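You operate a simulated robot arm through the tools that you are given. There is no shell and no other tool. Be economical: measure what you need, move in short steps, check, and stop when the job is done.

You run a simulated two-armed robot. Do the job below in one go: nothing can be reset, and whatever is moved stays where it is left.

## Task
Fetch the bar stub with the smallest size on its label from the fitting bench top and stand it on the air shelf.

It is judged by the outcome, as a careful person would: the job done as asked, and still so three seconds after it is handed in. It fails if anything else is knocked over, pushed out of place, dropped, spilled or broken.

## Robot
Two 6-joint arms with two-finger parallel grippers on one trunk, on a base that drives. Base frame: it is fixed to the floor where the robot stands at the start and does not move with it; the origin is under the middle of the robot, x ahead of it, y to its left, z up. Readings come in m, rad, newtons and seconds.
The left shoulder is at the start at [0.06, 0.187, 1.122], the right one opposite. With the tool pointing down near the work surface each hand reaches from about 0.24 to 0.62 m from the robot's upright axis, wherever it stands, measured 20 degrees to its own side. Places, roughly: air shelf [1.2, -2.4, 1.4]. Payload 1.57 kg a hand.
The tool frame of a hand sits at the grasp point between the pads (the TCP): z along the fingers, y along the line on which they close. The tips reach 0.03 m beyond it. Largest opening 0.11 m; finger width 0.024, thickness 0.012; the body of the gripper, 0.048 by 0.112 m, starts 0.078 m behind the TCP.
Orientation is told as [roll, pitch, yaw] about the base's x, y, z axes, in that order, counted from this pose: with the fingers straight down and closing along the base's y, the tool's x points along the base's -x, its y along +y and its z along -z.

## Interface
- The arms move only by the tool move_arm. It takes "left_series", "right_series" or both (then of equal length, played together; a hand with none holds still); each is text: rows parted by semicolons, each of 7 numbers parted by spaces: the shift along the base's x, y, z in m, then the turn, a rotation vector about the base's x, y, z in rad, then the closure, from 0 (fully open) to 1 (shut). In form: dx dy dz rx ry rz jaw; .... A call has 1 to 12 rows; each row shifts and turns the commanded pose from where the row before left it. Each row takes 0.2 s and may step no farther than 0.05 m and 0.15 rad from the row before; otherwise, or with a gripper value out of range, the whole call is refused. A pose out of reach is approached as far as the arm can. The call stops where the force on the tool passes 40 N (or 10 N more than at its start, if that is more) or the arm is blocked; 0.2 s more then pass. Each finger travels about 0.153 m/s and halts on what it meets, pressing with about 27 N; the grip force reading is that of the motor and also rises with nothing between the fingers. The clock runs only during rows and for 0.2 s after the last one: add rows that do not move to give the fingers time. It gives the time, the measured TCP pose, the force on the tool (base axes), the opening and the grip force at its end, in the units of the frame above (readings bear some noise).
- Cameras (640 x 400 px; columns grow to the right, rows downward): "scene" is now at [0.0083, -0.0178, 1.6551]; the picture's right is [-0.24, -0.97, 0.00], its down [-0.82, 0.21, -0.53] and it looks along [0.52, -0.13, -0.85] (base axes); focal length 288 px, centre (320, 200). "left" rides on the left gripper at [0.07, -0.016, -0.141] in its tool frame; the picture's right is [0.23, 0.97, 0.00], its down [-0.86, 0.20, -0.48] and it looks along [-0.47, 0.11, 0.88] (tool axes); focal length 222 px, centre (320, 200). "right" rides on the right gripper at [0.07, 0.016, -0.141] in its tool frame; the picture's right is [-0.23, 0.97, 0.00], its down [-0.86, -0.20, -0.48] and it looks along [-0.47, -0.11, 0.88] (tool axes); focal length 222 px, centre (320, 200).
- capture(camera): a new picture of that camera. No time passes.
- move_column(by): slides the trunk up (or, below 0, down) by that many m; the arms and the scene camera ride with it, the base frame stays. It gives what a move gives, with no picture.
- drive_base(legs): drives the robot by 1 to 6 legs, each [ahead, left, turn to the left] in m, m and rad, along the robot's own axes; the way and the turn of a leg run together, so that a leg with both is an arc; at most 1.5 m and 3.142 rad a leg. The arms and the cameras ride along, it lands a little off, and it stops where it bumps. It gives what a move gives.
- head_to(pan, tilt): turns the head with the scene camera to pan (to the left, within 1.501 rad either way) and tilt (down, from -0.506 to 1.204), counted from straight ahead of the robot. It gives what a move gives.
- locate(camera, pixels): for up to 12 pixels [column, row] of the newest picture of that camera ("zoom" is the newest enlarged one), the place [x, y, z] in the base frame of the surface seen there, good to about 0.003 m. No time passes.
- enlarge(camera, box): a new picture of the part [left, top, right, bottom] of that camera's present view, enlarged. No time passes.
- hand_in(): hands the job in; it is judged then, once.

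Keep the steps short. Do not move on a guess: measure, check each grasp and each placing, and mend mistakes. In all there are 80 turns and 70 pictures (those below and enlarged ones count). Leave the grippers open and the arms clear of the work at the hand-in unless told otherwise, and finish with a single line.

The tools are called after "Call:" by a JSON object that holds its "fn" and its "kwargs". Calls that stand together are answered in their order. move_arm: Moves the arms, as the interface text tells. Its arguments: {"type":"object","properties":{"left_series":{"type":"string"},"right_series":{"type":"string"}},"required":[]} The other tools are called the same way: move_column (by) slides the trunk up or down; drive_base (legs) drives the base; head_to (pan, tilt) turns the head that bears the scene camera; capture (camera) takes a picture; locate (camera, pixels) gives the place of the surface under pixels of a picture; enlarge (camera, box) takes an enlarged picture of a part of a camera's view; hand_in () hands the job in.

At the start:

```text
clock: 0.0
left_eef_pos: [0.3793, 0.1448, 1.1117]
left_orientation: [0.0, -0.001, 0.0]
left_ft_force: [-0.1, 0.1, 0.0]
left_opening: 0.1098
left_grasp_force: 0.0
right_eef_pos: [0.37, -0.1658, 1.037]
right_orientation: [0.0, -0.001, 0.001]
right_ft_force: [-0.3, 0.4, 0.4]
right_opening: 0.1102
right_grasp_force: 0.1
trunk travel left (down, up): [-0.75, 0.24]
robot x, y, heading: [-0.0026, -0.0026, 0.001]
head pan, tilt: [-0.244, 1.009]
```

scene: 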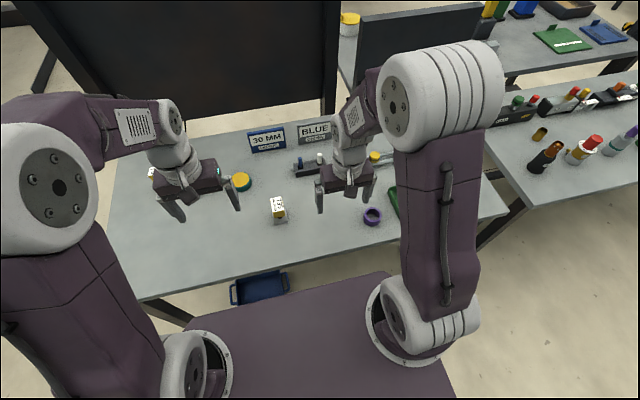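
right: 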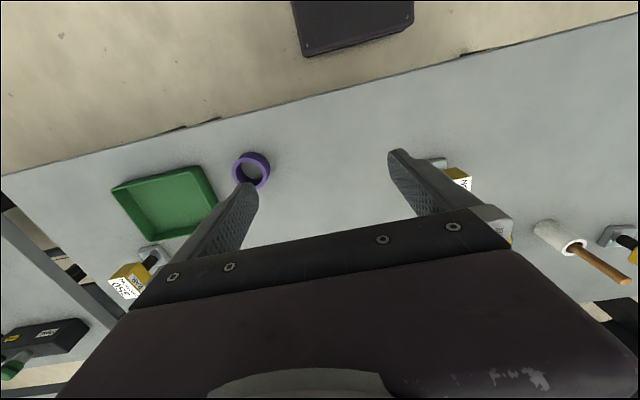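
left: 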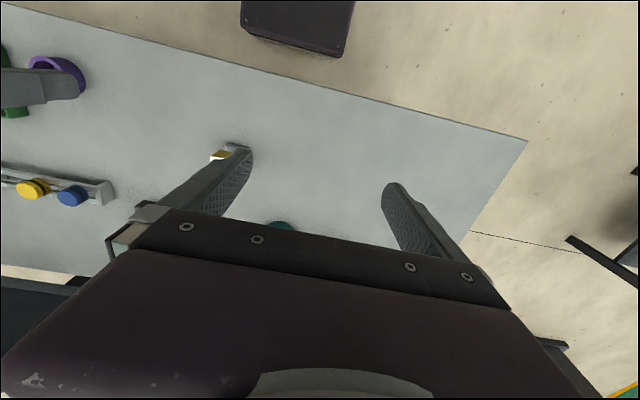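

I see a bench ahead with small labelled objects, and more benches to the right. I look around with the head first.

Call:
{"fn": "head_to", "kwargs": {"pan": 0.0, "tilt": 0.6}}

Call:
{"fn": "capture", "kwargs": {"camera": "scene"}}

Call:
{"fn": "head_to", "kwargs": {"pan": -1.1, "tilt": 0.4}}

Call:
{"fn": "capture", "kwargs": {"camera": "scene"}}

```text
clock: 0.9
left_eef_pos: [0.3782, 0.1441, 1.1111]
left_orientation: [-0.001, 0.001, 0.0]
left_ft_force: [-0.2, 0.1, -0.2]
left_opening: 0.1103
left_grasp_force: 0.0
right_eef_pos: [0.3701, -0.1674, 1.0365]
right_orientation: [0.001, -0.001, 0.001]
right_ft_force: [0.8, 0.0, -0.5]
right_opening: 0.1102
right_grasp_force: 0.0
trunk travel left (down, up): [-0.75, 0.24]
robot x, y, heading: [-0.0011, 0.002, -0.003]
head pan, tilt: [0.0, 0.6]
```

```text
66 pictures are left
```

scene: 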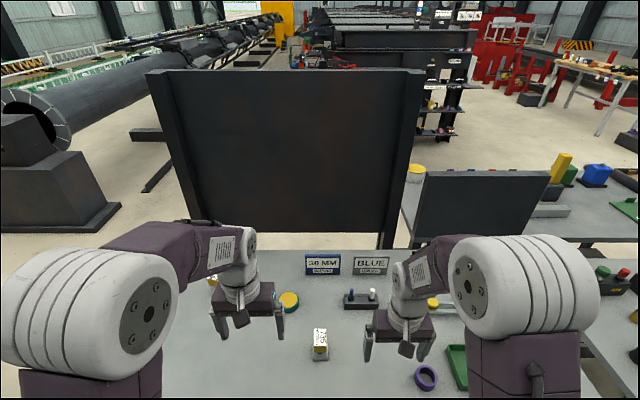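

```text
clock: 2.2
left_eef_pos: [0.379, 0.144, 1.1123]
left_orientation: [0.001, 0.001, 0.0]
left_ft_force: [-0.5, 0.9, -0.5]
left_opening: 0.1099
left_grasp_force: 0.1
right_eef_pos: [0.37, -0.1674, 1.0372]
right_orientation: [0.0, 0.0, -0.002]
right_ft_force: [0.8, -0.7, 0.0]
right_opening: 0.1099
right_grasp_force: 0.1
trunk travel left (down, up): [-0.75, 0.24]
robot x, y, heading: [-0.0012, -0.0008, -0.002]
head pan, tilt: [-1.1, 0.4]
```

```text
65 pictures are left
```

scene: 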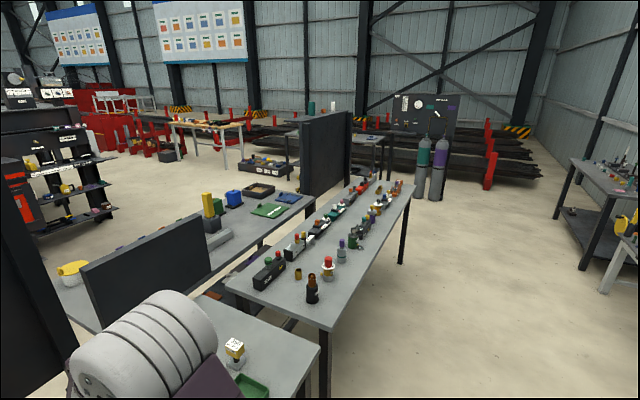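

Many stations here. I enlarge the regions with signs and measure where a few places are.

Call:
{"fn": "locate", "kwargs": {"camera": "scene", "pixels": [[250, 280], [375, 190], [328, 140], [420, 110], [60, 180], [10, 250], [270, 210], [630, 200], [150, 260], [285, 370], [265, 165], [340, 125]]}}

Call:
{"fn": "enlarge", "kwargs": {"camera": "scene", "box": [220, 80, 480, 240]}}

Call:
{"fn": "enlarge", "kwargs": {"camera": "scene", "box": [0, 60, 220, 240]}}

```text
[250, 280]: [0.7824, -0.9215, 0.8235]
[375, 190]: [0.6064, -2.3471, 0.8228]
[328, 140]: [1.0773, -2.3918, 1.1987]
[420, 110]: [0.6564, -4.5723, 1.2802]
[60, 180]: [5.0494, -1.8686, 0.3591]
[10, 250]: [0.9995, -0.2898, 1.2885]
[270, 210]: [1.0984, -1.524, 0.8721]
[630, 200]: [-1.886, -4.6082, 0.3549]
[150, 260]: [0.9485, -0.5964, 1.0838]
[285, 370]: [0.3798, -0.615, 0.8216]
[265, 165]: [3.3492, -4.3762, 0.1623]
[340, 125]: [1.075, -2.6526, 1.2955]
```

```text
2.46 times, centred on (350, 160) of scene
```

zoom: 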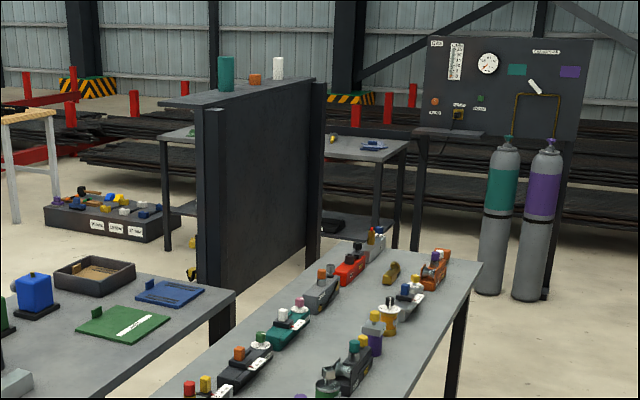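

```text
2.22 times, centred on (110, 150) of scene
```

zoom: 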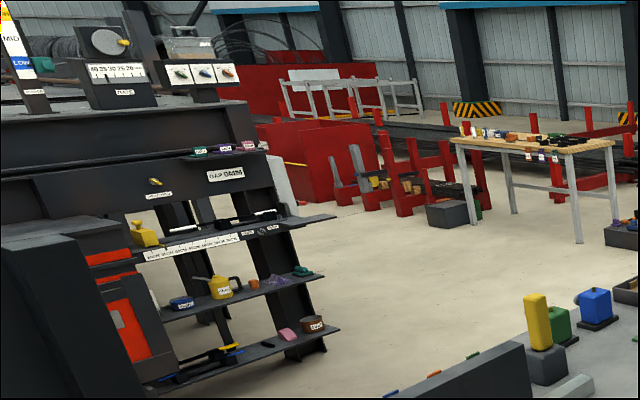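

The thing at about [1.1, -2.5] with a top ledge at 1.4 m is likely the air shelf. Now I read the near bench.

Call:
{"fn": "head_to", "kwargs": {"pan": 0.0, "tilt": 0.8}}

Call:
{"fn": "enlarge", "kwargs": {"camera": "scene", "box": [180, 160, 500, 360]}}

Call:
{"fn": "head_to", "kwargs": {"pan": -0.7, "tilt": 0.6}}

Call:
{"fn": "capture", "kwargs": {"camera": "scene"}}

Call:
{"fn": "enlarge", "kwargs": {"camera": "right", "box": [0, 120, 320, 400]}}

```text
clock: 3.5
left_eef_pos: [0.3794, 0.144, 1.1114]
left_orientation: [-0.002, 0.001, 0.0]
left_ft_force: [0.2, 0.1, -0.2]
left_opening: 0.1099
left_grasp_force: 0.1
right_eef_pos: [0.371, -0.1674, 1.0362]
right_orientation: [0.0, 0.001, 0.0]
right_ft_force: [1.1, 0.5, 0.0]
right_opening: 0.1099
right_grasp_force: 0.0
trunk travel left (down, up): [-0.75, 0.24]
robot x, y, heading: [-0.0006, -0.0002, -0.001]
head pan, tilt: [0.0, 0.799]
```

```text
2.00 times, centred on (340, 260) of scene
```

zoom: 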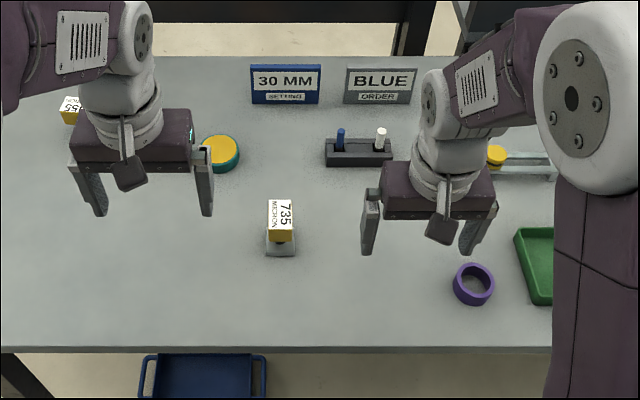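

```text
clock: 4.6
left_eef_pos: [0.38, 0.1437, 1.1109]
left_orientation: [-0.001, -0.001, 0.001]
left_ft_force: [0.5, 0.0, -0.1]
left_opening: 0.1099
left_grasp_force: 0.1
right_eef_pos: [0.3697, -0.1672, 1.0371]
right_orientation: [0.0, 0.0, 0.0]
right_ft_force: [0.6, -0.9, -0.2]
right_opening: 0.11
right_grasp_force: 0.1
trunk travel left (down, up): [-0.75, 0.24]
robot x, y, heading: [0.0023, -0.0029, -0.005]
head pan, tilt: [-0.7, 0.6]
```

```text
61 pictures are left
```

scene: 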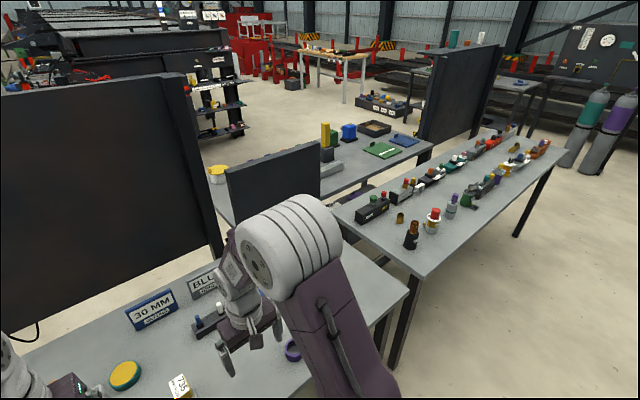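

```text
1.43 times, centred on (160, 260) of right
```

zoom: 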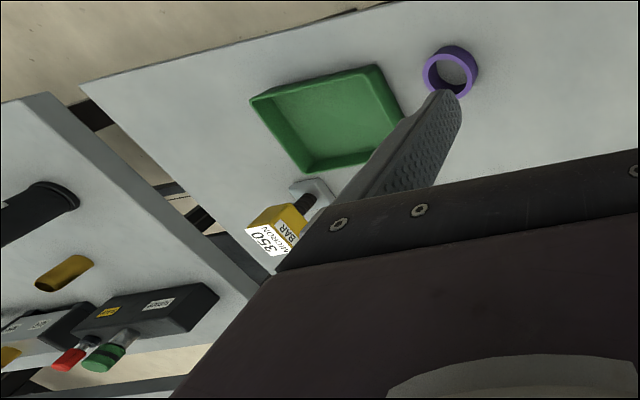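

Yellow blocks with labels in microns (735, ?55, 350) with "BAR" on a side seem to be the stubs. I look at the rest with the hand cameras.

Call:
{"fn": "enlarge", "kwargs": {"camera": "right", "box": [400, 130, 640, 330]}}

Call:
{"fn": "move_arm", "kwargs": {"left_series": "-0.04 0.03 0.03 0 0 0 0;-0.04 0.03 0.03 0 0 0 0;-0.04 0.03 0.03 0 0 0 0;0 0.03 0.03 0 0 0 0", "right_series": "-0.03 -0.03 0.04 0 0 0 0;-0.03 -0.03 0.04 0 0 0 0;-0.03 -0.03 0.04 0 0 0 0;0 -0.03 0.04 0 0 0 0"}}

Call:
{"fn": "head_to", "kwargs": {"pan": 0.0, "tilt": 0.9}}

Call:
{"fn": "capture", "kwargs": {"camera": "scene"}}

Call:
{"fn": "capture", "kwargs": {"camera": "right"}}

Call:
{"fn": "capture", "kwargs": {"camera": "left"}}

```text
2.00 times, centred on (520, 230) of right
```

zoom: 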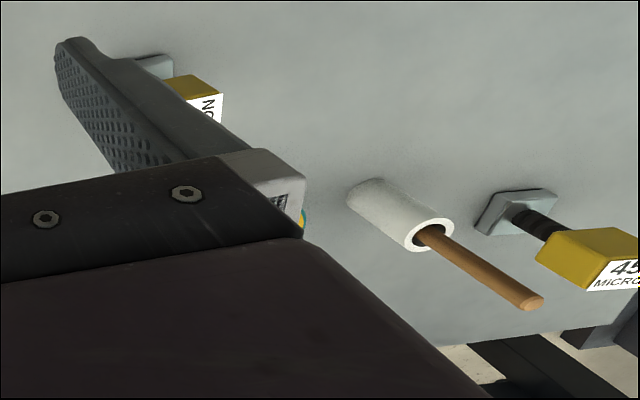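

```text
refused: row 1 steps farther than a row can; nothing moved
```

```text
clock: 5.7
left_eef_pos: [0.379, 0.1447, 1.1095]
left_orientation: [0.001, 0.001, -0.002]
left_ft_force: [-0.2, -0.6, 0.6]
left_opening: 0.1098
left_grasp_force: 0.0
right_eef_pos: [0.3698, -0.1683, 1.0363]
right_orientation: [0.0, 0.001, -0.001]
right_ft_force: [0.2, -0.1, 1.2]
right_opening: 0.1101
right_grasp_force: 0.1
trunk travel left (down, up): [-0.75, 0.24]
robot x, y, heading: [0.0007, 0.0032, 0.002]
head pan, tilt: [0.0, 0.901]
```

```text
58 pictures are left
```

scene: 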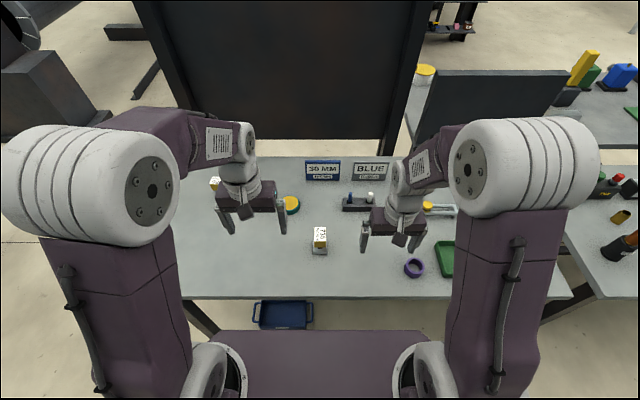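

```text
57 pictures are left
```

right: 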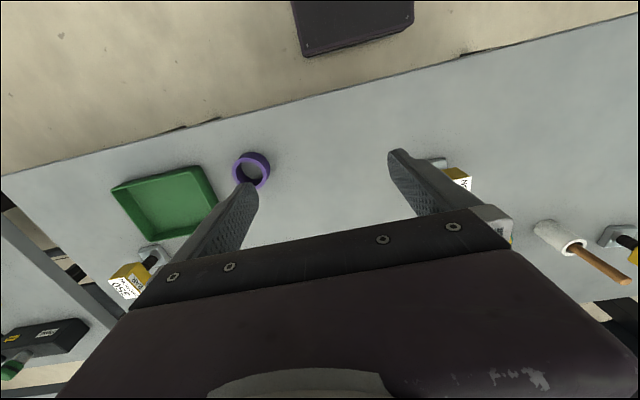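

```text
56 pictures are left
```

left: 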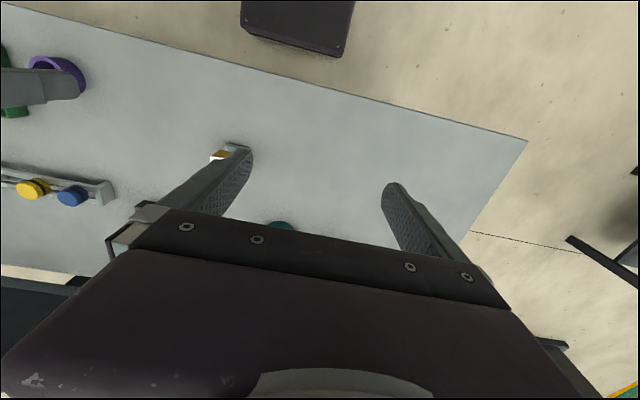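

Visible: 735, 45?, 350. I pull the arms back to see the whole bench.

Call:
{"fn": "move_arm", "kwargs": {"left_series": "-0.025 0.03 0.025 0 0 0 0;-0.025 0.03 0.025 0 0 0 0;-0.025 0.03 0.025 0 0 0 0;-0.025 0.03 0.025 0 0 0 0;0 0.03 0.02 0 0 0 0;0 0.03 0.02 0 0 0 0", "right_series": "-0.02 -0.03 0.03 0 0 0 0;-0.02 -0.03 0.03 0 0 0 0;-0.02 -0.03 0.03 0 0 0 0;-0.02 -0.03 0.03 0 0 0 0;0 -0.03 0.03 0 0 0 0;0 -0.03 0.03 0 0 0 0"}}

Call:
{"fn": "capture", "kwargs": {"camera": "scene"}}

Call:
{"fn": "capture", "kwargs": {"camera": "right"}}

```text
clock: 7.1
left_eef_pos: [0.2802, 0.3237, 1.2512]
left_orientation: [0.0, 0.001, -0.001]
left_ft_force: [-0.3, 0.2, 0.2]
left_opening: 0.1098
left_grasp_force: 0.1
right_eef_pos: [0.2904, -0.3486, 1.2176]
right_orientation: [0.0, 0.001, -0.002]
right_ft_force: [-0.2, -0.4, 0.1]
right_opening: 0.11
right_grasp_force: 0.1
trunk travel left (down, up): [-0.75, 0.24]
robot x, y, heading: [-0.0035, 0.0006, 0.0]
head pan, tilt: [0.0, 0.901]
```

```text
55 pictures are left
```

scene: 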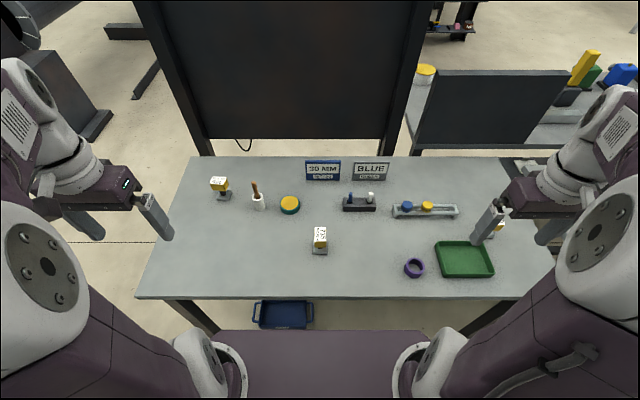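

```text
54 pictures are left
```

right: 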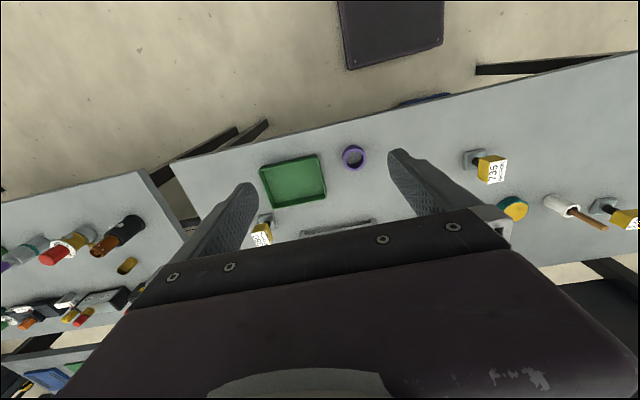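

Call:
{"fn": "enlarge", "kwargs": {"camera": "scene", "box": [190, 150, 350, 260]}}

Call:
{"fn": "enlarge", "kwargs": {"camera": "scene", "box": [400, 140, 570, 290]}}

Call:
{"fn": "locate", "kwargs": {"camera": "scene", "pixels": [[502, 227], [494, 234], [466, 270], [410, 290], [320, 232], [220, 183], [400, 160], [150, 290], [190, 160], [550, 230]]}}

```text
3.64 times, centred on (270, 205) of scene
```

zoom: 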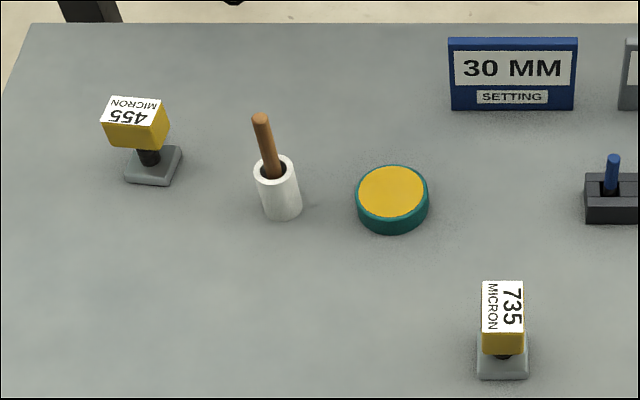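

```text
2.67 times, centred on (485, 215) of scene
```

zoom: 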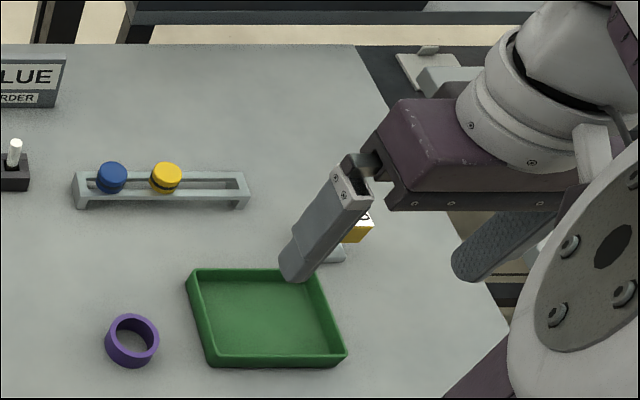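

```text
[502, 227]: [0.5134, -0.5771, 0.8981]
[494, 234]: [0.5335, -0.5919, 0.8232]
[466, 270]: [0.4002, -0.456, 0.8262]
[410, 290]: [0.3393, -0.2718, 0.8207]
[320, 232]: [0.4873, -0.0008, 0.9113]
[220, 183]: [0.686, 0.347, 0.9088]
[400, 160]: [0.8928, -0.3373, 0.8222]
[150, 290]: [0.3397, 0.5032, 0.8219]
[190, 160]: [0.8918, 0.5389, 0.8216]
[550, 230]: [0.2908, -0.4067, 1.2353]
```

The 350 stub stands at about [0.52, -0.59], top about 0.905. I drive right 0.35 m so that it comes in reach of the right hand.

Call:
{"fn": "drive_base", "kwargs": {"legs": [[0, -0.35, 0]]}}

Call:
{"fn": "head_to", "kwargs": {"pan": -0.3, "tilt": 0.9}}

Call:
{"fn": "capture", "kwargs": {"camera": "scene"}}

Call:
{"fn": "capture", "kwargs": {"camera": "right"}}

```text
clock: 9.3
left_eef_pos: [0.2785, -0.027, 1.251]
left_orientation: [-0.002, 0.0, 0.003]
left_ft_force: [-0.5, 0.0, 0.9]
left_opening: 0.11
left_grasp_force: 0.0
right_eef_pos: [0.2909, -0.6992, 1.2165]
right_orientation: [-0.003, -0.001, 0.002]
right_ft_force: [-0.5, 0.3, 0.5]
right_opening: 0.1101
right_grasp_force: 0.1
trunk travel left (down, up): [-0.75, 0.24]
robot x, y, heading: [0.0011, -0.3511, 0.001]
head pan, tilt: [0.0, 0.901]
```

```text
clock: 10.2
left_eef_pos: [0.2794, -0.0283, 1.2528]
left_orientation: [0.001, 0.001, 0.003]
left_ft_force: [-0.2, 0.8, 0.0]
left_opening: 0.1101
left_grasp_force: 0.0
right_eef_pos: [0.2923, -0.7008, 1.2166]
right_orientation: [0.0, 0.001, 0.002]
right_ft_force: [-0.5, 0.1, -0.8]
right_opening: 0.1099
right_grasp_force: 0.0
trunk travel left (down, up): [-0.75, 0.24]
robot x, y, heading: [-0.0017, -0.352, -0.001]
head pan, tilt: [-0.3, 0.901]
```

```text
51 pictures are left
```

scene: 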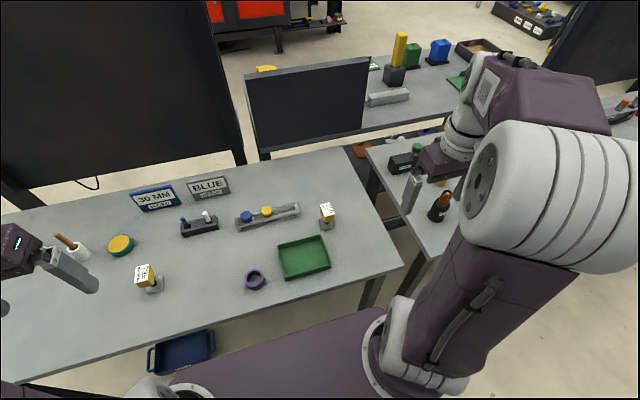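

```text
50 pictures are left
```

right: 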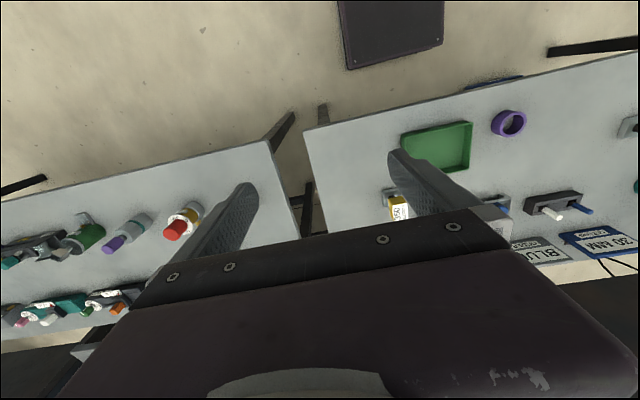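

All three stubs of this bench are in view (455, 735, 350). I check the 350 label closely and also check that the bench on the right holds no bar stubs.

Call:
{"fn": "enlarge", "kwargs": {"camera": "scene", "box": [290, 190, 370, 240]}}

Call:
{"fn": "head_to", "kwargs": {"pan": -1.1, "tilt": 0.6}}

Call:
{"fn": "capture", "kwargs": {"camera": "scene"}}

```text
8.00 times, centred on (330, 215) of scene
```

zoom: 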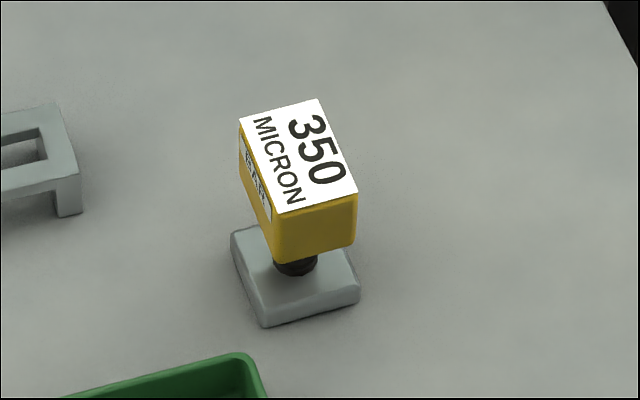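

```text
clock: 11.3
left_eef_pos: [0.2789, -0.0289, 1.2517]
left_orientation: [0.001, 0.0, 0.001]
left_ft_force: [0.8, 0.0, -0.2]
left_opening: 0.1101
left_grasp_force: 0.0
right_eef_pos: [0.291, -0.7003, 1.216]
right_orientation: [-0.001, 0.0, 0.001]
right_ft_force: [1.5, 0.0, 0.0]
right_opening: 0.1101
right_grasp_force: 0.1
trunk travel left (down, up): [-0.75, 0.24]
robot x, y, heading: [-0.0022, -0.3502, -0.003]
head pan, tilt: [-1.1, 0.6]
```

```text
48 pictures are left
```

scene: 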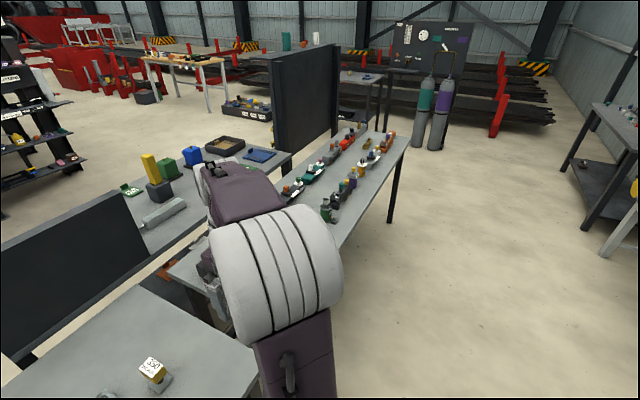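

350 confirmed as the smallest; no such stubs on the right bench. I measure the stub's corners.

Call:
{"fn": "head_to", "kwargs": {"pan": -0.3, "tilt": 0.9}}

Call:
{"fn": "enlarge", "kwargs": {"camera": "scene", "box": [290, 190, 370, 240]}}

Call:
{"fn": "locate", "kwargs": {"camera": "zoom", "pixels": [[242, 122], [316, 103], [353, 190], [280, 210], [298, 160], [236, 240], [265, 315], [356, 290], [245, 180], [280, 255], [310, 300], [240, 130]]}}

```text
clock: 12.4
left_eef_pos: [0.2799, -0.0286, 1.2514]
left_orientation: [-0.001, 0.0, 0.0]
left_ft_force: [0.8, -0.3, -0.3]
left_opening: 0.11
left_grasp_force: 0.0
right_eef_pos: [0.2928, -0.7008, 1.2165]
right_orientation: [0.002, 0.0, 0.002]
right_ft_force: [-0.3, -0.2, 0.0]
right_opening: 0.1101
right_grasp_force: 0.1
trunk travel left (down, up): [-0.75, 0.24]
robot x, y, heading: [-0.0024, -0.351, 0.006]
head pan, tilt: [-0.3, 0.901]
```

```text
8.00 times, centred on (330, 215) of scene
```

zoom: 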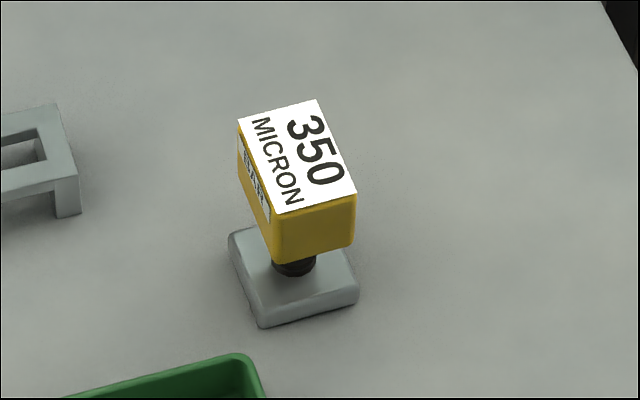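

```text
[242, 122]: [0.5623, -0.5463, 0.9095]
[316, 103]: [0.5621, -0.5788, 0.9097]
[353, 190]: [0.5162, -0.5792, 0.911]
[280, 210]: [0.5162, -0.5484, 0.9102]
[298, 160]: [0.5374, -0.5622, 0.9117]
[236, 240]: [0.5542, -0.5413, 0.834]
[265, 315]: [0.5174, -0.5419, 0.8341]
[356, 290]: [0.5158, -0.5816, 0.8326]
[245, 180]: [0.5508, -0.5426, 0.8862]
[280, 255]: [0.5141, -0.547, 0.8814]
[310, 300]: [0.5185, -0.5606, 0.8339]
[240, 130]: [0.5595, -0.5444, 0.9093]
```

The block is aligned with the base axes: centre [0.538, -0.5625], 0.034 wide in y, top 0.911. I move the right hand above it, fingers partly closed (about 0.075).

Call:
{"fn": "move_arm", "kwargs": {"right_series": "0.041 0.023 0 0 0 0 0.3;0.041 0.023 0 0 0 0 0.3;0.041 0.023 0 0 0 0 0.3;0.041 0.023 0 0 0 0 0.3;0.041 0.023 0 0 0 0 0.3;0.041 0.023 0 0 0 0 0.3;0 0 -0.05 0 0 0 0.3;0 0 -0.05 0 0 0 0.3;0 0 -0.05 0 0 0 0.3;0 0 -0.04 0 0 0 0.3;0 0 0 0 0 0 0.3"}}

Call:
{"fn": "capture", "kwargs": {"camera": "right"}}

Call:
{"fn": "capture", "kwargs": {"camera": "scene"}}

```text
clock: 14.8
left_eef_pos: [0.2786, -0.0279, 1.2513]
left_orientation: [-0.001, 0.0, 0.002]
left_ft_force: [-0.2, 0.5, 0.4]
left_opening: 0.11
left_grasp_force: 0.2
right_eef_pos: [0.5386, -0.5619, 1.0271]
right_orientation: [-0.002, 0.001, 0.003]
right_ft_force: [-0.4, -0.1, -0.4]
right_opening: 0.077
right_grasp_force: 0.1
trunk travel left (down, up): [-0.75, 0.24]
robot x, y, heading: [-0.0021, -0.3543, 0.0]
head pan, tilt: [-0.3, 0.901]
```

```text
46 pictures are left
```

right: 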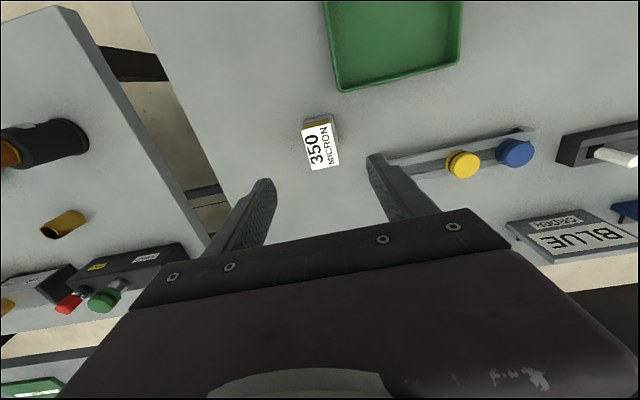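

```text
45 pictures are left
```

scene: 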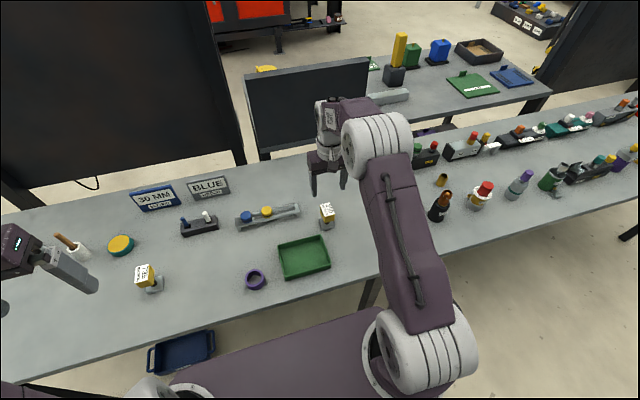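

Fingers are above and behind it in the view. I verify the stub's place with the hand camera.

Call:
{"fn": "locate", "kwargs": {"camera": "right", "pixels": [[320, 145], [307, 128], [333, 165], [385, 158], [265, 182], [440, 155]]}}

```text
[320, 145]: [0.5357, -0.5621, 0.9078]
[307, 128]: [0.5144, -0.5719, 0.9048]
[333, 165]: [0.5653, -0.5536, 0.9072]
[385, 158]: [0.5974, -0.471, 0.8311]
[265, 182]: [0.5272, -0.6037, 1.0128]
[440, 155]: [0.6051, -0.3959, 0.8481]
```

Agrees: centre [0.537, -0.562]. I go down 0.137 to TCP z 0.89 and stop there open.

Call:
{"fn": "move_arm", "kwargs": {"right_series": "0 0 -0.04 0 0 0 0.3;0 0 -0.04 0 0 0 0.3;0 0 -0.03 0 0 0 0.3;0 0 -0.027 0 0 0 0.3;0 0 0 0 0 0 0.3"}}

Call:
{"fn": "enlarge", "kwargs": {"camera": "scene", "box": [270, 160, 390, 250]}}

```text
clock: 16.0
left_eef_pos: [0.2789, -0.0279, 1.2512]
left_orientation: [0.0, -0.001, 0.0]
left_ft_force: [0.5, -0.3, 0.3]
left_opening: 0.1096
left_grasp_force: 0.0
right_eef_pos: [0.5369, -0.5636, 0.8892]
right_orientation: [-0.001, 0.0, 0.002]
right_ft_force: [0.2, 0.2, -0.3]
right_opening: 0.077
right_grasp_force: 0.2
trunk travel left (down, up): [-0.75, 0.24]
robot x, y, heading: [0.0035, -0.3507, 0.003]
head pan, tilt: [-0.3, 0.901]
```

```text
4.44 times, centred on (330, 205) of scene
```

zoom: 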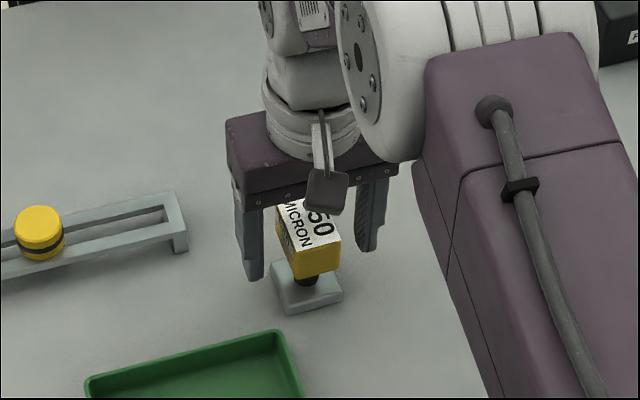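

The block is between the fingers. I close, then lift a little.

Call:
{"fn": "move_arm", "kwargs": {"right_series": "0 0 0 0 0 0 0.55;0 0 0 0 0 0 0.8;0 0 0 0 0 0 1;0 0 0 0 0 0 1"}}

Call:
{"fn": "move_arm", "kwargs": {"right_series": "0 0 0.02 0 0 0 1;0 0 0.04 0 0 0 1;0 0 0.04 0 0 0 1;0 0 0 0 0 0 1"}}

Call:
{"fn": "enlarge", "kwargs": {"camera": "scene", "box": [270, 130, 390, 220]}}

```text
clock: 17.0
left_eef_pos: [0.2793, -0.0272, 1.2511]
left_orientation: [0.0, -0.001, 0.002]
left_ft_force: [-1.0, -0.2, -0.1]
left_opening: 0.1101
left_grasp_force: 0.1
right_eef_pos: [0.5376, -0.5621, 0.8904]
right_orientation: [0.0, 0.0, 0.002]
right_ft_force: [1.2, 0.6, 0.4]
right_opening: 0.0359
right_grasp_force: 27.2
trunk travel left (down, up): [-0.75, 0.24]
robot x, y, heading: [-0.0006, -0.3545, 0.005]
head pan, tilt: [-0.3, 0.901]
```

```text
clock: 18.0
left_eef_pos: [0.2802, -0.0281, 1.2526]
left_orientation: [-0.001, -0.001, 0.002]
left_ft_force: [0.5, 0.4, -0.3]
left_opening: 0.1098
left_grasp_force: 0.1
right_eef_pos: [0.5384, -0.5611, 0.9893]
right_orientation: [0.001, 0.001, 0.002]
right_ft_force: [0.1, -0.3, 0.0]
right_opening: 0.0
right_grasp_force: 21.5
trunk travel left (down, up): [-0.75, 0.24]
robot x, y, heading: [0.0044, -0.3506, 0.004]
head pan, tilt: [-0.3, 0.901]
```

```text
4.44 times, centred on (330, 175) of scene
```

zoom: 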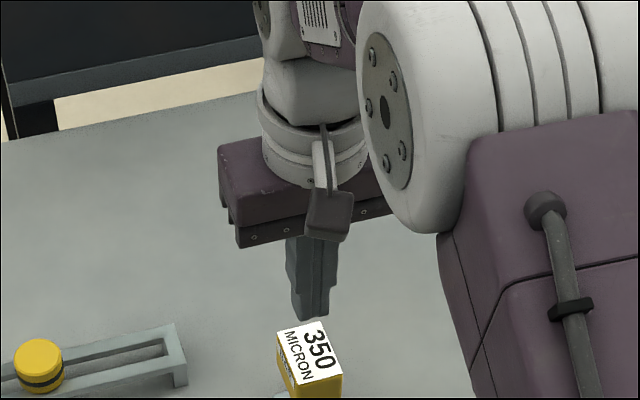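

The stub slipped out of the fingers (opening 0.0), so the grip failed. I open, look at the stub closely and check that it still stands and what its shape is.

Call:
{"fn": "move_arm", "kwargs": {"right_series": "0 0 0.05 0 0 0 0.5;0 0 0.05 0 0 0 0.3;-0.04 0 0.02 0 0 0 0.3;-0.04 0 0.02 0 0 0 0.3;-0.04 0 0 0 0 0 0.3"}}

Call:
{"fn": "enlarge", "kwargs": {"camera": "scene", "box": [290, 190, 370, 240]}}

Call:
{"fn": "enlarge", "kwargs": {"camera": "right", "box": [240, 60, 400, 220]}}

```text
clock: 19.2
left_eef_pos: [0.2783, -0.0273, 1.2515]
left_orientation: [0.002, -0.001, 0.003]
left_ft_force: [-0.1, 0.9, -0.5]
left_opening: 0.1104
left_grasp_force: 0.0
right_eef_pos: [0.4156, -0.5626, 1.1294]
right_orientation: [-0.002, -0.001, 0.0]
right_ft_force: [-0.5, -0.6, -0.4]
right_opening: 0.077
right_grasp_force: 0.2
trunk travel left (down, up): [-0.75, 0.24]
robot x, y, heading: [0.0036, -0.3539, 0.002]
head pan, tilt: [-0.3, 0.901]
```

```text
8.00 times, centred on (330, 215) of scene
```

zoom: 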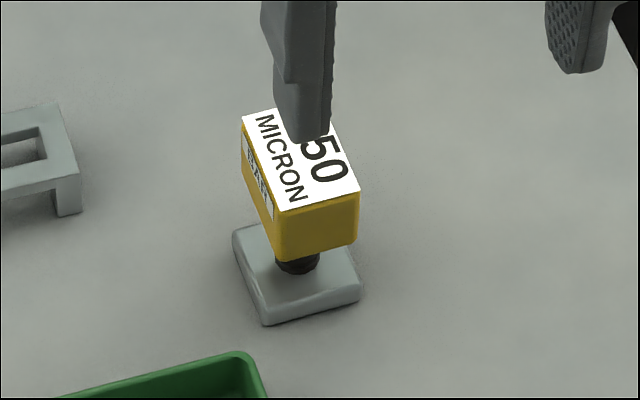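

```text
2.50 times, centred on (320, 140) of right
```

zoom: 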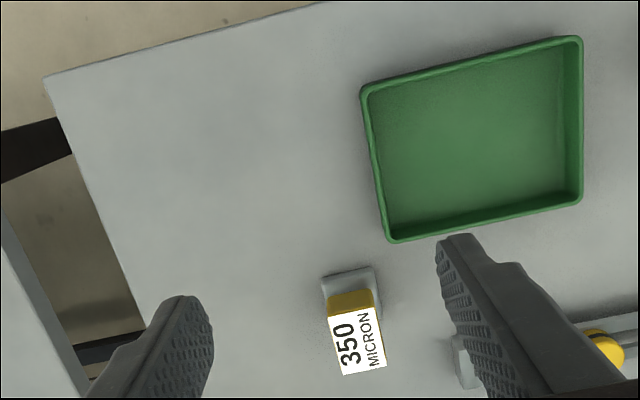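

The stub has not moved and still stands. The grip on the yellow block slipped at a fast lift. I regrip lower and lift very slowly, reading the force, to learn why.

Call:
{"fn": "move_arm", "kwargs": {"right_series": "0.041 0 0 0 0 0 0.3;0.041 0 -0.02 0 0 0 0.3;0.04 0 -0.02 0 0 0 0.3;0 0 -0.05 0 0 0 0.3;0 0 -0.05 0 0 0 0.3;0 0 -0.04 0 0 0 0.3;0 0 -0.04 0 0 0 0.3;0 0 -0.025 0 0 0 0.3;0 0 0 0 0 0 0.6;0 0 0 0 0 0 1;0 0 0 0 0 0 1;0 0 0 0 0 0 1"}}

Call:
{"fn": "move_arm", "kwargs": {"right_series": "0 0 0.002 0 0 0 1;0 0 0.002 0 0 0 1"}}

Call:
{"fn": "move_arm", "kwargs": {"right_series": "0 0 0.003 0 0 0 1;0 0 0.003 0 0 0 1"}}

Call:
{"fn": "enlarge", "kwargs": {"camera": "scene", "box": [290, 180, 370, 240]}}

```text
clock: 21.8
left_eef_pos: [0.2792, -0.0287, 1.251]
left_orientation: [-0.001, 0.0, 0.003]
left_ft_force: [1.1, 0.0, -0.3]
left_opening: 0.1101
left_grasp_force: 0.1
right_eef_pos: [0.5391, -0.5629, 0.8838]
right_orientation: [0.0, 0.0, 0.003]
right_ft_force: [0.4, 0.6, 0.1]
right_opening: 0.0361
right_grasp_force: 27.2
trunk travel left (down, up): [-0.75, 0.24]
robot x, y, heading: [0.0001, -0.3526, 0.0]
head pan, tilt: [-0.3, 0.901]
```

```text
clock: 22.4
left_eef_pos: [0.2807, -0.0287, 1.2518]
left_orientation: [0.0, 0.0, 0.002]
left_ft_force: [-0.6, 0.9, 0.0]
left_opening: 0.1101
left_grasp_force: 0.2
right_eef_pos: [0.5397, -0.5629, 0.8881]
right_orientation: [0.0, 0.0, 0.001]
right_ft_force: [0.0, 0.2, -3.7]
right_opening: 0.0359
right_grasp_force: 27.4
trunk travel left (down, up): [-0.75, 0.24]
robot x, y, heading: [-0.0046, -0.353, 0.001]
head pan, tilt: [-0.3, 0.901]
```

```text
clock: 23.0
left_eef_pos: [0.2799, -0.0274, 1.2518]
left_orientation: [0.001, 0.0, 0.001]
left_ft_force: [-0.6, -0.8, -0.5]
left_opening: 0.1098
left_grasp_force: 0.1
right_eef_pos: [0.5407, -0.5619, 0.8943]
right_orientation: [-0.001, -0.001, 0.002]
right_ft_force: [-0.3, 0.0, -3.1]
right_opening: 0.0359
right_grasp_force: 26.4
trunk travel left (down, up): [-0.75, 0.24]
robot x, y, heading: [-0.0017, -0.3562, 0.004]
head pan, tilt: [-0.3, 0.901]
```

```text
6.67 times, centred on (330, 210) of scene
```

zoom: 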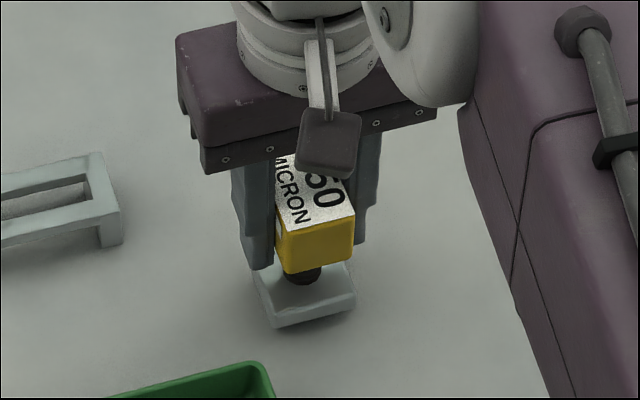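

A steady -3 to -3.7 N: either the weight held or a slipping force. I measure whether the stub rose.

Call:
{"fn": "locate", "kwargs": {"camera": "zoom", "pixels": [[300, 215], [330, 290], [300, 302], [275, 310], [350, 290], [303, 275]]}}

```text
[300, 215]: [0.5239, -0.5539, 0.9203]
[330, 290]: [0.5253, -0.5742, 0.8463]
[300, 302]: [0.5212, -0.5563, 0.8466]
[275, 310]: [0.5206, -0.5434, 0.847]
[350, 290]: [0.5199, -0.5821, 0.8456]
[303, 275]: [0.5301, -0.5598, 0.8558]
```

The stub did rise 1 cm, weight about 3.4 N, so the block is held, but with little margin: it slipped in the fast lift. Driving with that is unsafe. I set it down slowly and try gripping the wider metal foot (0.04 wide) instead.

Call:
{"fn": "move_arm", "kwargs": {"right_series": "0 0 -0.003 0 0 0 1;0 0 -0.003 0 0 0 1;0 0 -0.003 0 0 0 1;0 0 -0.0015 0 0 0 1;0 0 0 0 0 0 1"}}

Call:
{"fn": "move_arm", "kwargs": {"right_series": "0 0 0 0 0 0 0.6;0 0 0 0 0 0 0.3;0 0 0 0 0 0 0.3"}}

Call:
{"fn": "enlarge", "kwargs": {"camera": "scene", "box": [290, 180, 370, 240]}}

Call:
{"fn": "locate", "kwargs": {"camera": "zoom", "pixels": [[300, 215], [330, 297], [300, 305], [272, 312], [352, 297], [303, 280]]}}

```text
clock: 24.2
left_eef_pos: [0.281, -0.0278, 1.2523]
left_orientation: [0.001, 0.0, 0.002]
left_ft_force: [-0.4, 0.2, 0.4]
left_opening: 0.11
left_grasp_force: 0.1
right_eef_pos: [0.5399, -0.5623, 0.8847]
right_orientation: [0.0, -0.002, 0.001]
right_ft_force: [-0.3, -2.0, 2.4]
right_opening: 0.0359
right_grasp_force: 26.9
trunk travel left (down, up): [-0.75, 0.24]
robot x, y, heading: [0.0001, -0.3497, -0.005]
head pan, tilt: [-0.3, 0.901]
```

```text
clock: 25.0
left_eef_pos: [0.2796, -0.0284, 1.2519]
left_orientation: [0.001, -0.002, 0.001]
left_ft_force: [0.4, -0.1, -0.8]
left_opening: 0.11
left_grasp_force: 0.0
right_eef_pos: [0.5397, -0.5607, 0.8835]
right_orientation: [0.0, 0.0, 0.003]
right_ft_force: [-0.1, -0.3, 0.0]
right_opening: 0.0767
right_grasp_force: 0.0
trunk travel left (down, up): [-0.75, 0.24]
robot x, y, heading: [0.0038, -0.3533, 0.004]
head pan, tilt: [-0.3, 0.901]
```

```text
6.67 times, centred on (330, 210) of scene
```

zoom: 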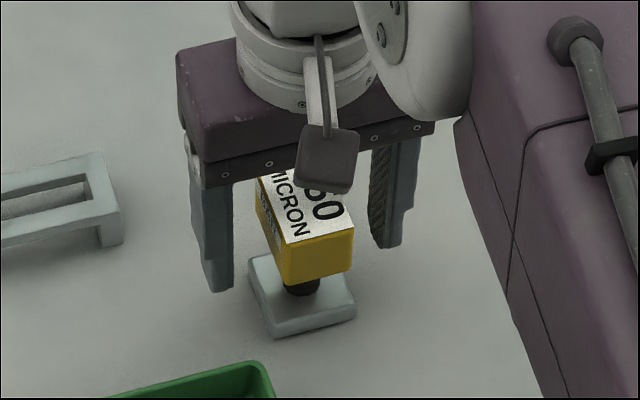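

```text
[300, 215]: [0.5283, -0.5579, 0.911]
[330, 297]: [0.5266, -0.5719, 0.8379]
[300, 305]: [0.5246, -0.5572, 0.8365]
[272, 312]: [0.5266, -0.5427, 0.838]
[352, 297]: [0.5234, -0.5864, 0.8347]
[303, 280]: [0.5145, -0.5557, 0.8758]
```

Standing again. The foot spans y -0.542 to -0.584, top 0.836. I lower 0.03 so that the tips are 3 mm above the bench, and close on the foot.

Call:
{"fn": "move_arm", "kwargs": {"right_series": "0 -0.001 -0.01 0 0 0 0.3;0 0 -0.01 0 0 0 0.3;0 0 -0.009 0 0 0 0.3;0 0 0 0 0 0 0.3"}}

Call:
{"fn": "move_arm", "kwargs": {"right_series": "0 0 0 0 0 0 0.45;0 0 0 0 0 0 0.6;0 0 0 0 0 0 0.8;0 0 0 0 0 0 1;0 0 0 0 0 0 1"}}

Call:
{"fn": "enlarge", "kwargs": {"camera": "scene", "box": [290, 180, 370, 240]}}

```text
clock: 26.0
left_eef_pos: [0.2797, -0.0279, 1.252]
left_orientation: [0.0, 0.0, 0.001]
left_ft_force: [0.2, 0.8, -0.1]
left_opening: 0.1101
left_grasp_force: 0.0
right_eef_pos: [0.5388, -0.5621, 0.8544]
right_orientation: [0.0, -0.001, 0.004]
right_ft_force: [-0.5, -0.7, 0.3]
right_opening: 0.0768
right_grasp_force: 0.1
trunk travel left (down, up): [-0.75, 0.24]
robot x, y, heading: [-0.0001, -0.3506, -0.001]
head pan, tilt: [-0.3, 0.901]
```

```text
clock: 27.2
left_eef_pos: [0.2796, -0.0263, 1.2516]
left_orientation: [0.0, 0.0, 0.002]
left_ft_force: [0.2, 0.2, -0.1]
left_opening: 0.1099
left_grasp_force: 0.0
right_eef_pos: [0.5399, -0.561, 0.8545]
right_orientation: [-0.001, 0.0, 0.002]
right_ft_force: [-0.1, 0.9, -0.3]
right_opening: 0.0457
right_grasp_force: 26.9
trunk travel left (down, up): [-0.75, 0.24]
robot x, y, heading: [0.0018, -0.3509, 0.0]
head pan, tilt: [-0.3, 0.901]
```

```text
6.67 times, centred on (330, 210) of scene
```

zoom: 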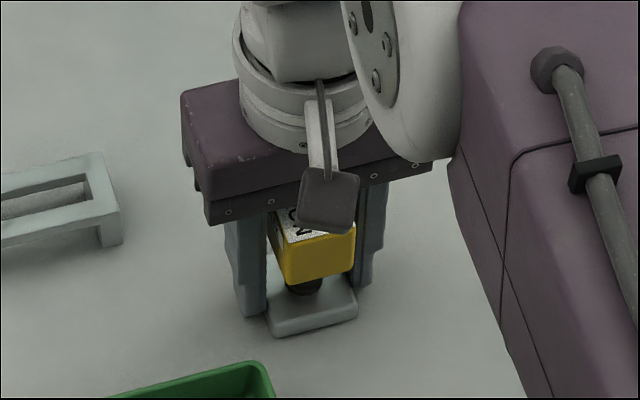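

Foot gripped, opening 0.0457. I lift slowly 6 mm, then a quicker 10 mm as a test of the hold.

Call:
{"fn": "move_arm", "kwargs": {"right_series": "0 0 0.002 0 0 0 1;0 0 0.002 0 0 0 1;0 0 0.002 0 0 0 1;0 0 0 0 0 0 1"}}

Call:
{"fn": "move_arm", "kwargs": {"right_series": "0 0 0.01 0 0 0 1;0 0 0 0 0 0 1"}}

Call:
{"fn": "enlarge", "kwargs": {"camera": "scene", "box": [290, 180, 370, 240]}}

Call:
{"fn": "locate", "kwargs": {"camera": "zoom", "pixels": [[345, 205], [285, 220], [320, 285], [290, 295], [345, 280]]}}

```text
clock: 28.2
left_eef_pos: [0.2804, -0.0293, 1.2514]
left_orientation: [0.001, 0.001, 0.001]
left_ft_force: [-0.5, 0.5, -0.8]
left_opening: 0.1098
left_grasp_force: 0.1
right_eef_pos: [0.5389, -0.5633, 0.8616]
right_orientation: [0.0, 0.0, 0.001]
right_ft_force: [0.3, -0.3, -3.4]
right_opening: 0.0455
right_grasp_force: 26.8
trunk travel left (down, up): [-0.75, 0.24]
robot x, y, heading: [-0.0011, -0.3536, -0.003]
head pan, tilt: [-0.3, 0.901]
```

```text
clock: 28.8
left_eef_pos: [0.279, -0.0288, 1.2517]
left_orientation: [-0.001, -0.001, 0.002]
left_ft_force: [-0.4, -0.8, -0.5]
left_opening: 0.1102
left_grasp_force: 0.1
right_eef_pos: [0.5411, -0.5633, 0.8692]
right_orientation: [-0.001, -0.001, 0.002]
right_ft_force: [-0.3, 0.8, -2.7]
right_opening: 0.0454
right_grasp_force: 26.6
trunk travel left (down, up): [-0.75, 0.24]
robot x, y, heading: [0.0029, -0.3537, 0.0]
head pan, tilt: [-0.3, 0.901]
```

```text
6.67 times, centred on (330, 210) of scene
```

zoom: 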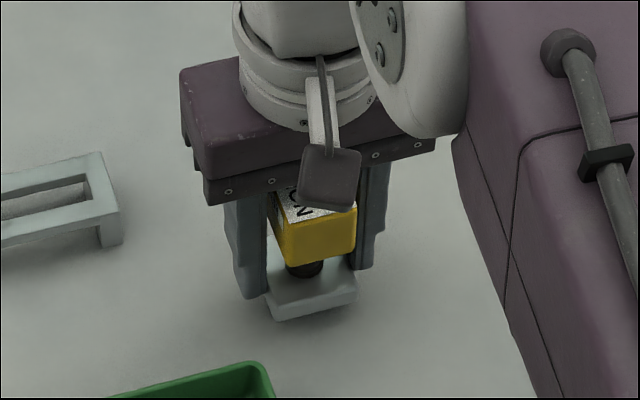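

```text
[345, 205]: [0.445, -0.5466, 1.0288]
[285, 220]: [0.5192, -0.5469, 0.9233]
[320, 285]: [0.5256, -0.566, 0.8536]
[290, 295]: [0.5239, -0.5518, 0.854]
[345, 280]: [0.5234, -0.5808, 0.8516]
```

The foot is held without slip. I lower to about 3 mm above the bench and try a brisker lift there, where a slip would do no harm.

Call:
{"fn": "move_arm", "kwargs": {"right_series": "0 0 -0.005 0 0 0 1;0 0 -0.005 0 0 0 1;0 0 -0.003 0 0 0 1;0 0 0 0 0 0 1;0 0 0.02 0 0 0 1;0 0 0.01 0 0 0 1;0 0 0 0 0 0 1"}}

Call:
{"fn": "enlarge", "kwargs": {"camera": "scene", "box": [290, 180, 370, 240]}}

Call:
{"fn": "locate", "kwargs": {"camera": "zoom", "pixels": [[285, 220], [320, 270], [320, 285], [290, 285], [345, 280]]}}

```text
clock: 30.4
left_eef_pos: [0.281, -0.0278, 1.2502]
left_orientation: [0.0, -0.001, 0.002]
left_ft_force: [-0.2, 0.0, -0.1]
left_opening: 0.1099
left_grasp_force: 0.1
right_eef_pos: [0.5401, -0.5617, 0.8871]
right_orientation: [0.0, 0.002, 0.001]
right_ft_force: [-0.1, -0.2, -4.0]
right_opening: 0.0455
right_grasp_force: 27.0
trunk travel left (down, up): [-0.75, 0.24]
robot x, y, heading: [0.001, -0.353, 0.003]
head pan, tilt: [-0.3, 0.901]
```

```text
6.67 times, centred on (330, 210) of scene
```

zoom: 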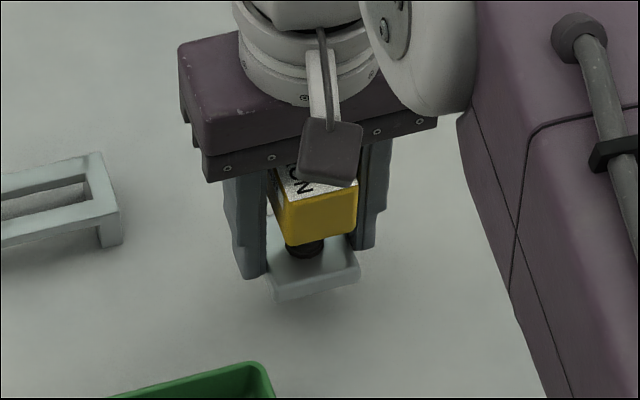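

```text
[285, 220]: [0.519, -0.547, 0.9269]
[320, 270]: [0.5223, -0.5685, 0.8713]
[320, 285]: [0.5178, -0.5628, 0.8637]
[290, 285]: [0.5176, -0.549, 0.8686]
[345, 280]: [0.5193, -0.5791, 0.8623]
```

No slip (foot to TCP offset unchanged). Next I raise 2 cm and test a short drive back of 0.1 m while still just above the bench, to see whether the hold stands driving.

Call:
{"fn": "move_arm", "kwargs": {"right_series": "0 0 0.01 0 0 0 1;0 0 0.01 0 0 0 1;0 0 0 0 0 0 1"}}

Call:
{"fn": "drive_base", "kwargs": {"legs": [[-0.1, 0, 0]]}}

Call:
{"fn": "capture", "kwargs": {"camera": "scene"}}

Call:
{"fn": "enlarge", "kwargs": {"camera": "scene", "box": [290, 180, 370, 240]}}

```text
clock: 31.2
left_eef_pos: [0.28, -0.0275, 1.252]
left_orientation: [-0.002, 0.0, 0.001]
left_ft_force: [-0.3, 0.4, -0.1]
left_opening: 0.1098
left_grasp_force: 0.1
right_eef_pos: [0.5396, -0.563, 0.9075]
right_orientation: [0.001, 0.002, 0.002]
right_ft_force: [0.4, -0.5, -3.1]
right_opening: 0.0454
right_grasp_force: 27.2
trunk travel left (down, up): [-0.75, 0.24]
robot x, y, heading: [0.0003, -0.3513, 0.002]
head pan, tilt: [-0.3, 0.901]
```

```text
clock: 32.4
left_eef_pos: [0.1815, -0.0285, 1.2522]
left_orientation: [0.001, 0.001, 0.001]
left_ft_force: [0.6, -0.2, 0.2]
left_opening: 0.1101
left_grasp_force: 0.1
right_eef_pos: [0.4409, -0.5646, 0.907]
right_orientation: [0.0, 0.001, 0.003]
right_ft_force: [-0.1, -0.1, -3.9]
right_opening: 0.0458
right_grasp_force: 27.3
trunk travel left (down, up): [-0.75, 0.24]
robot x, y, heading: [-0.1017, -0.3548, 0.002]
head pan, tilt: [-0.3, 0.901]
```

```text
35 pictures are left
```

scene: 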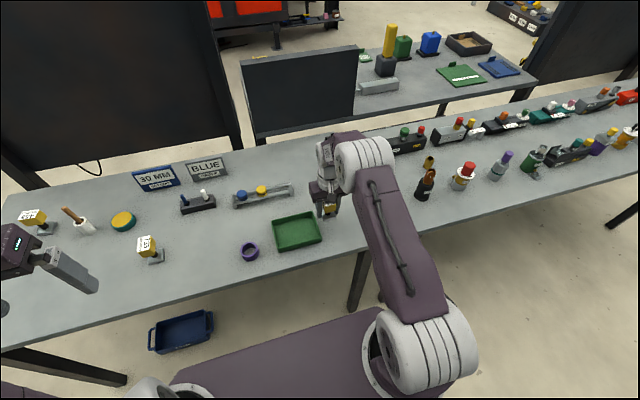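

```text
6.67 times, centred on (330, 210) of scene
```

zoom: 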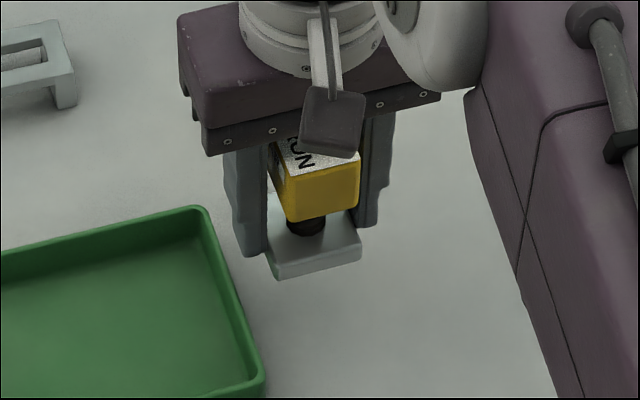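

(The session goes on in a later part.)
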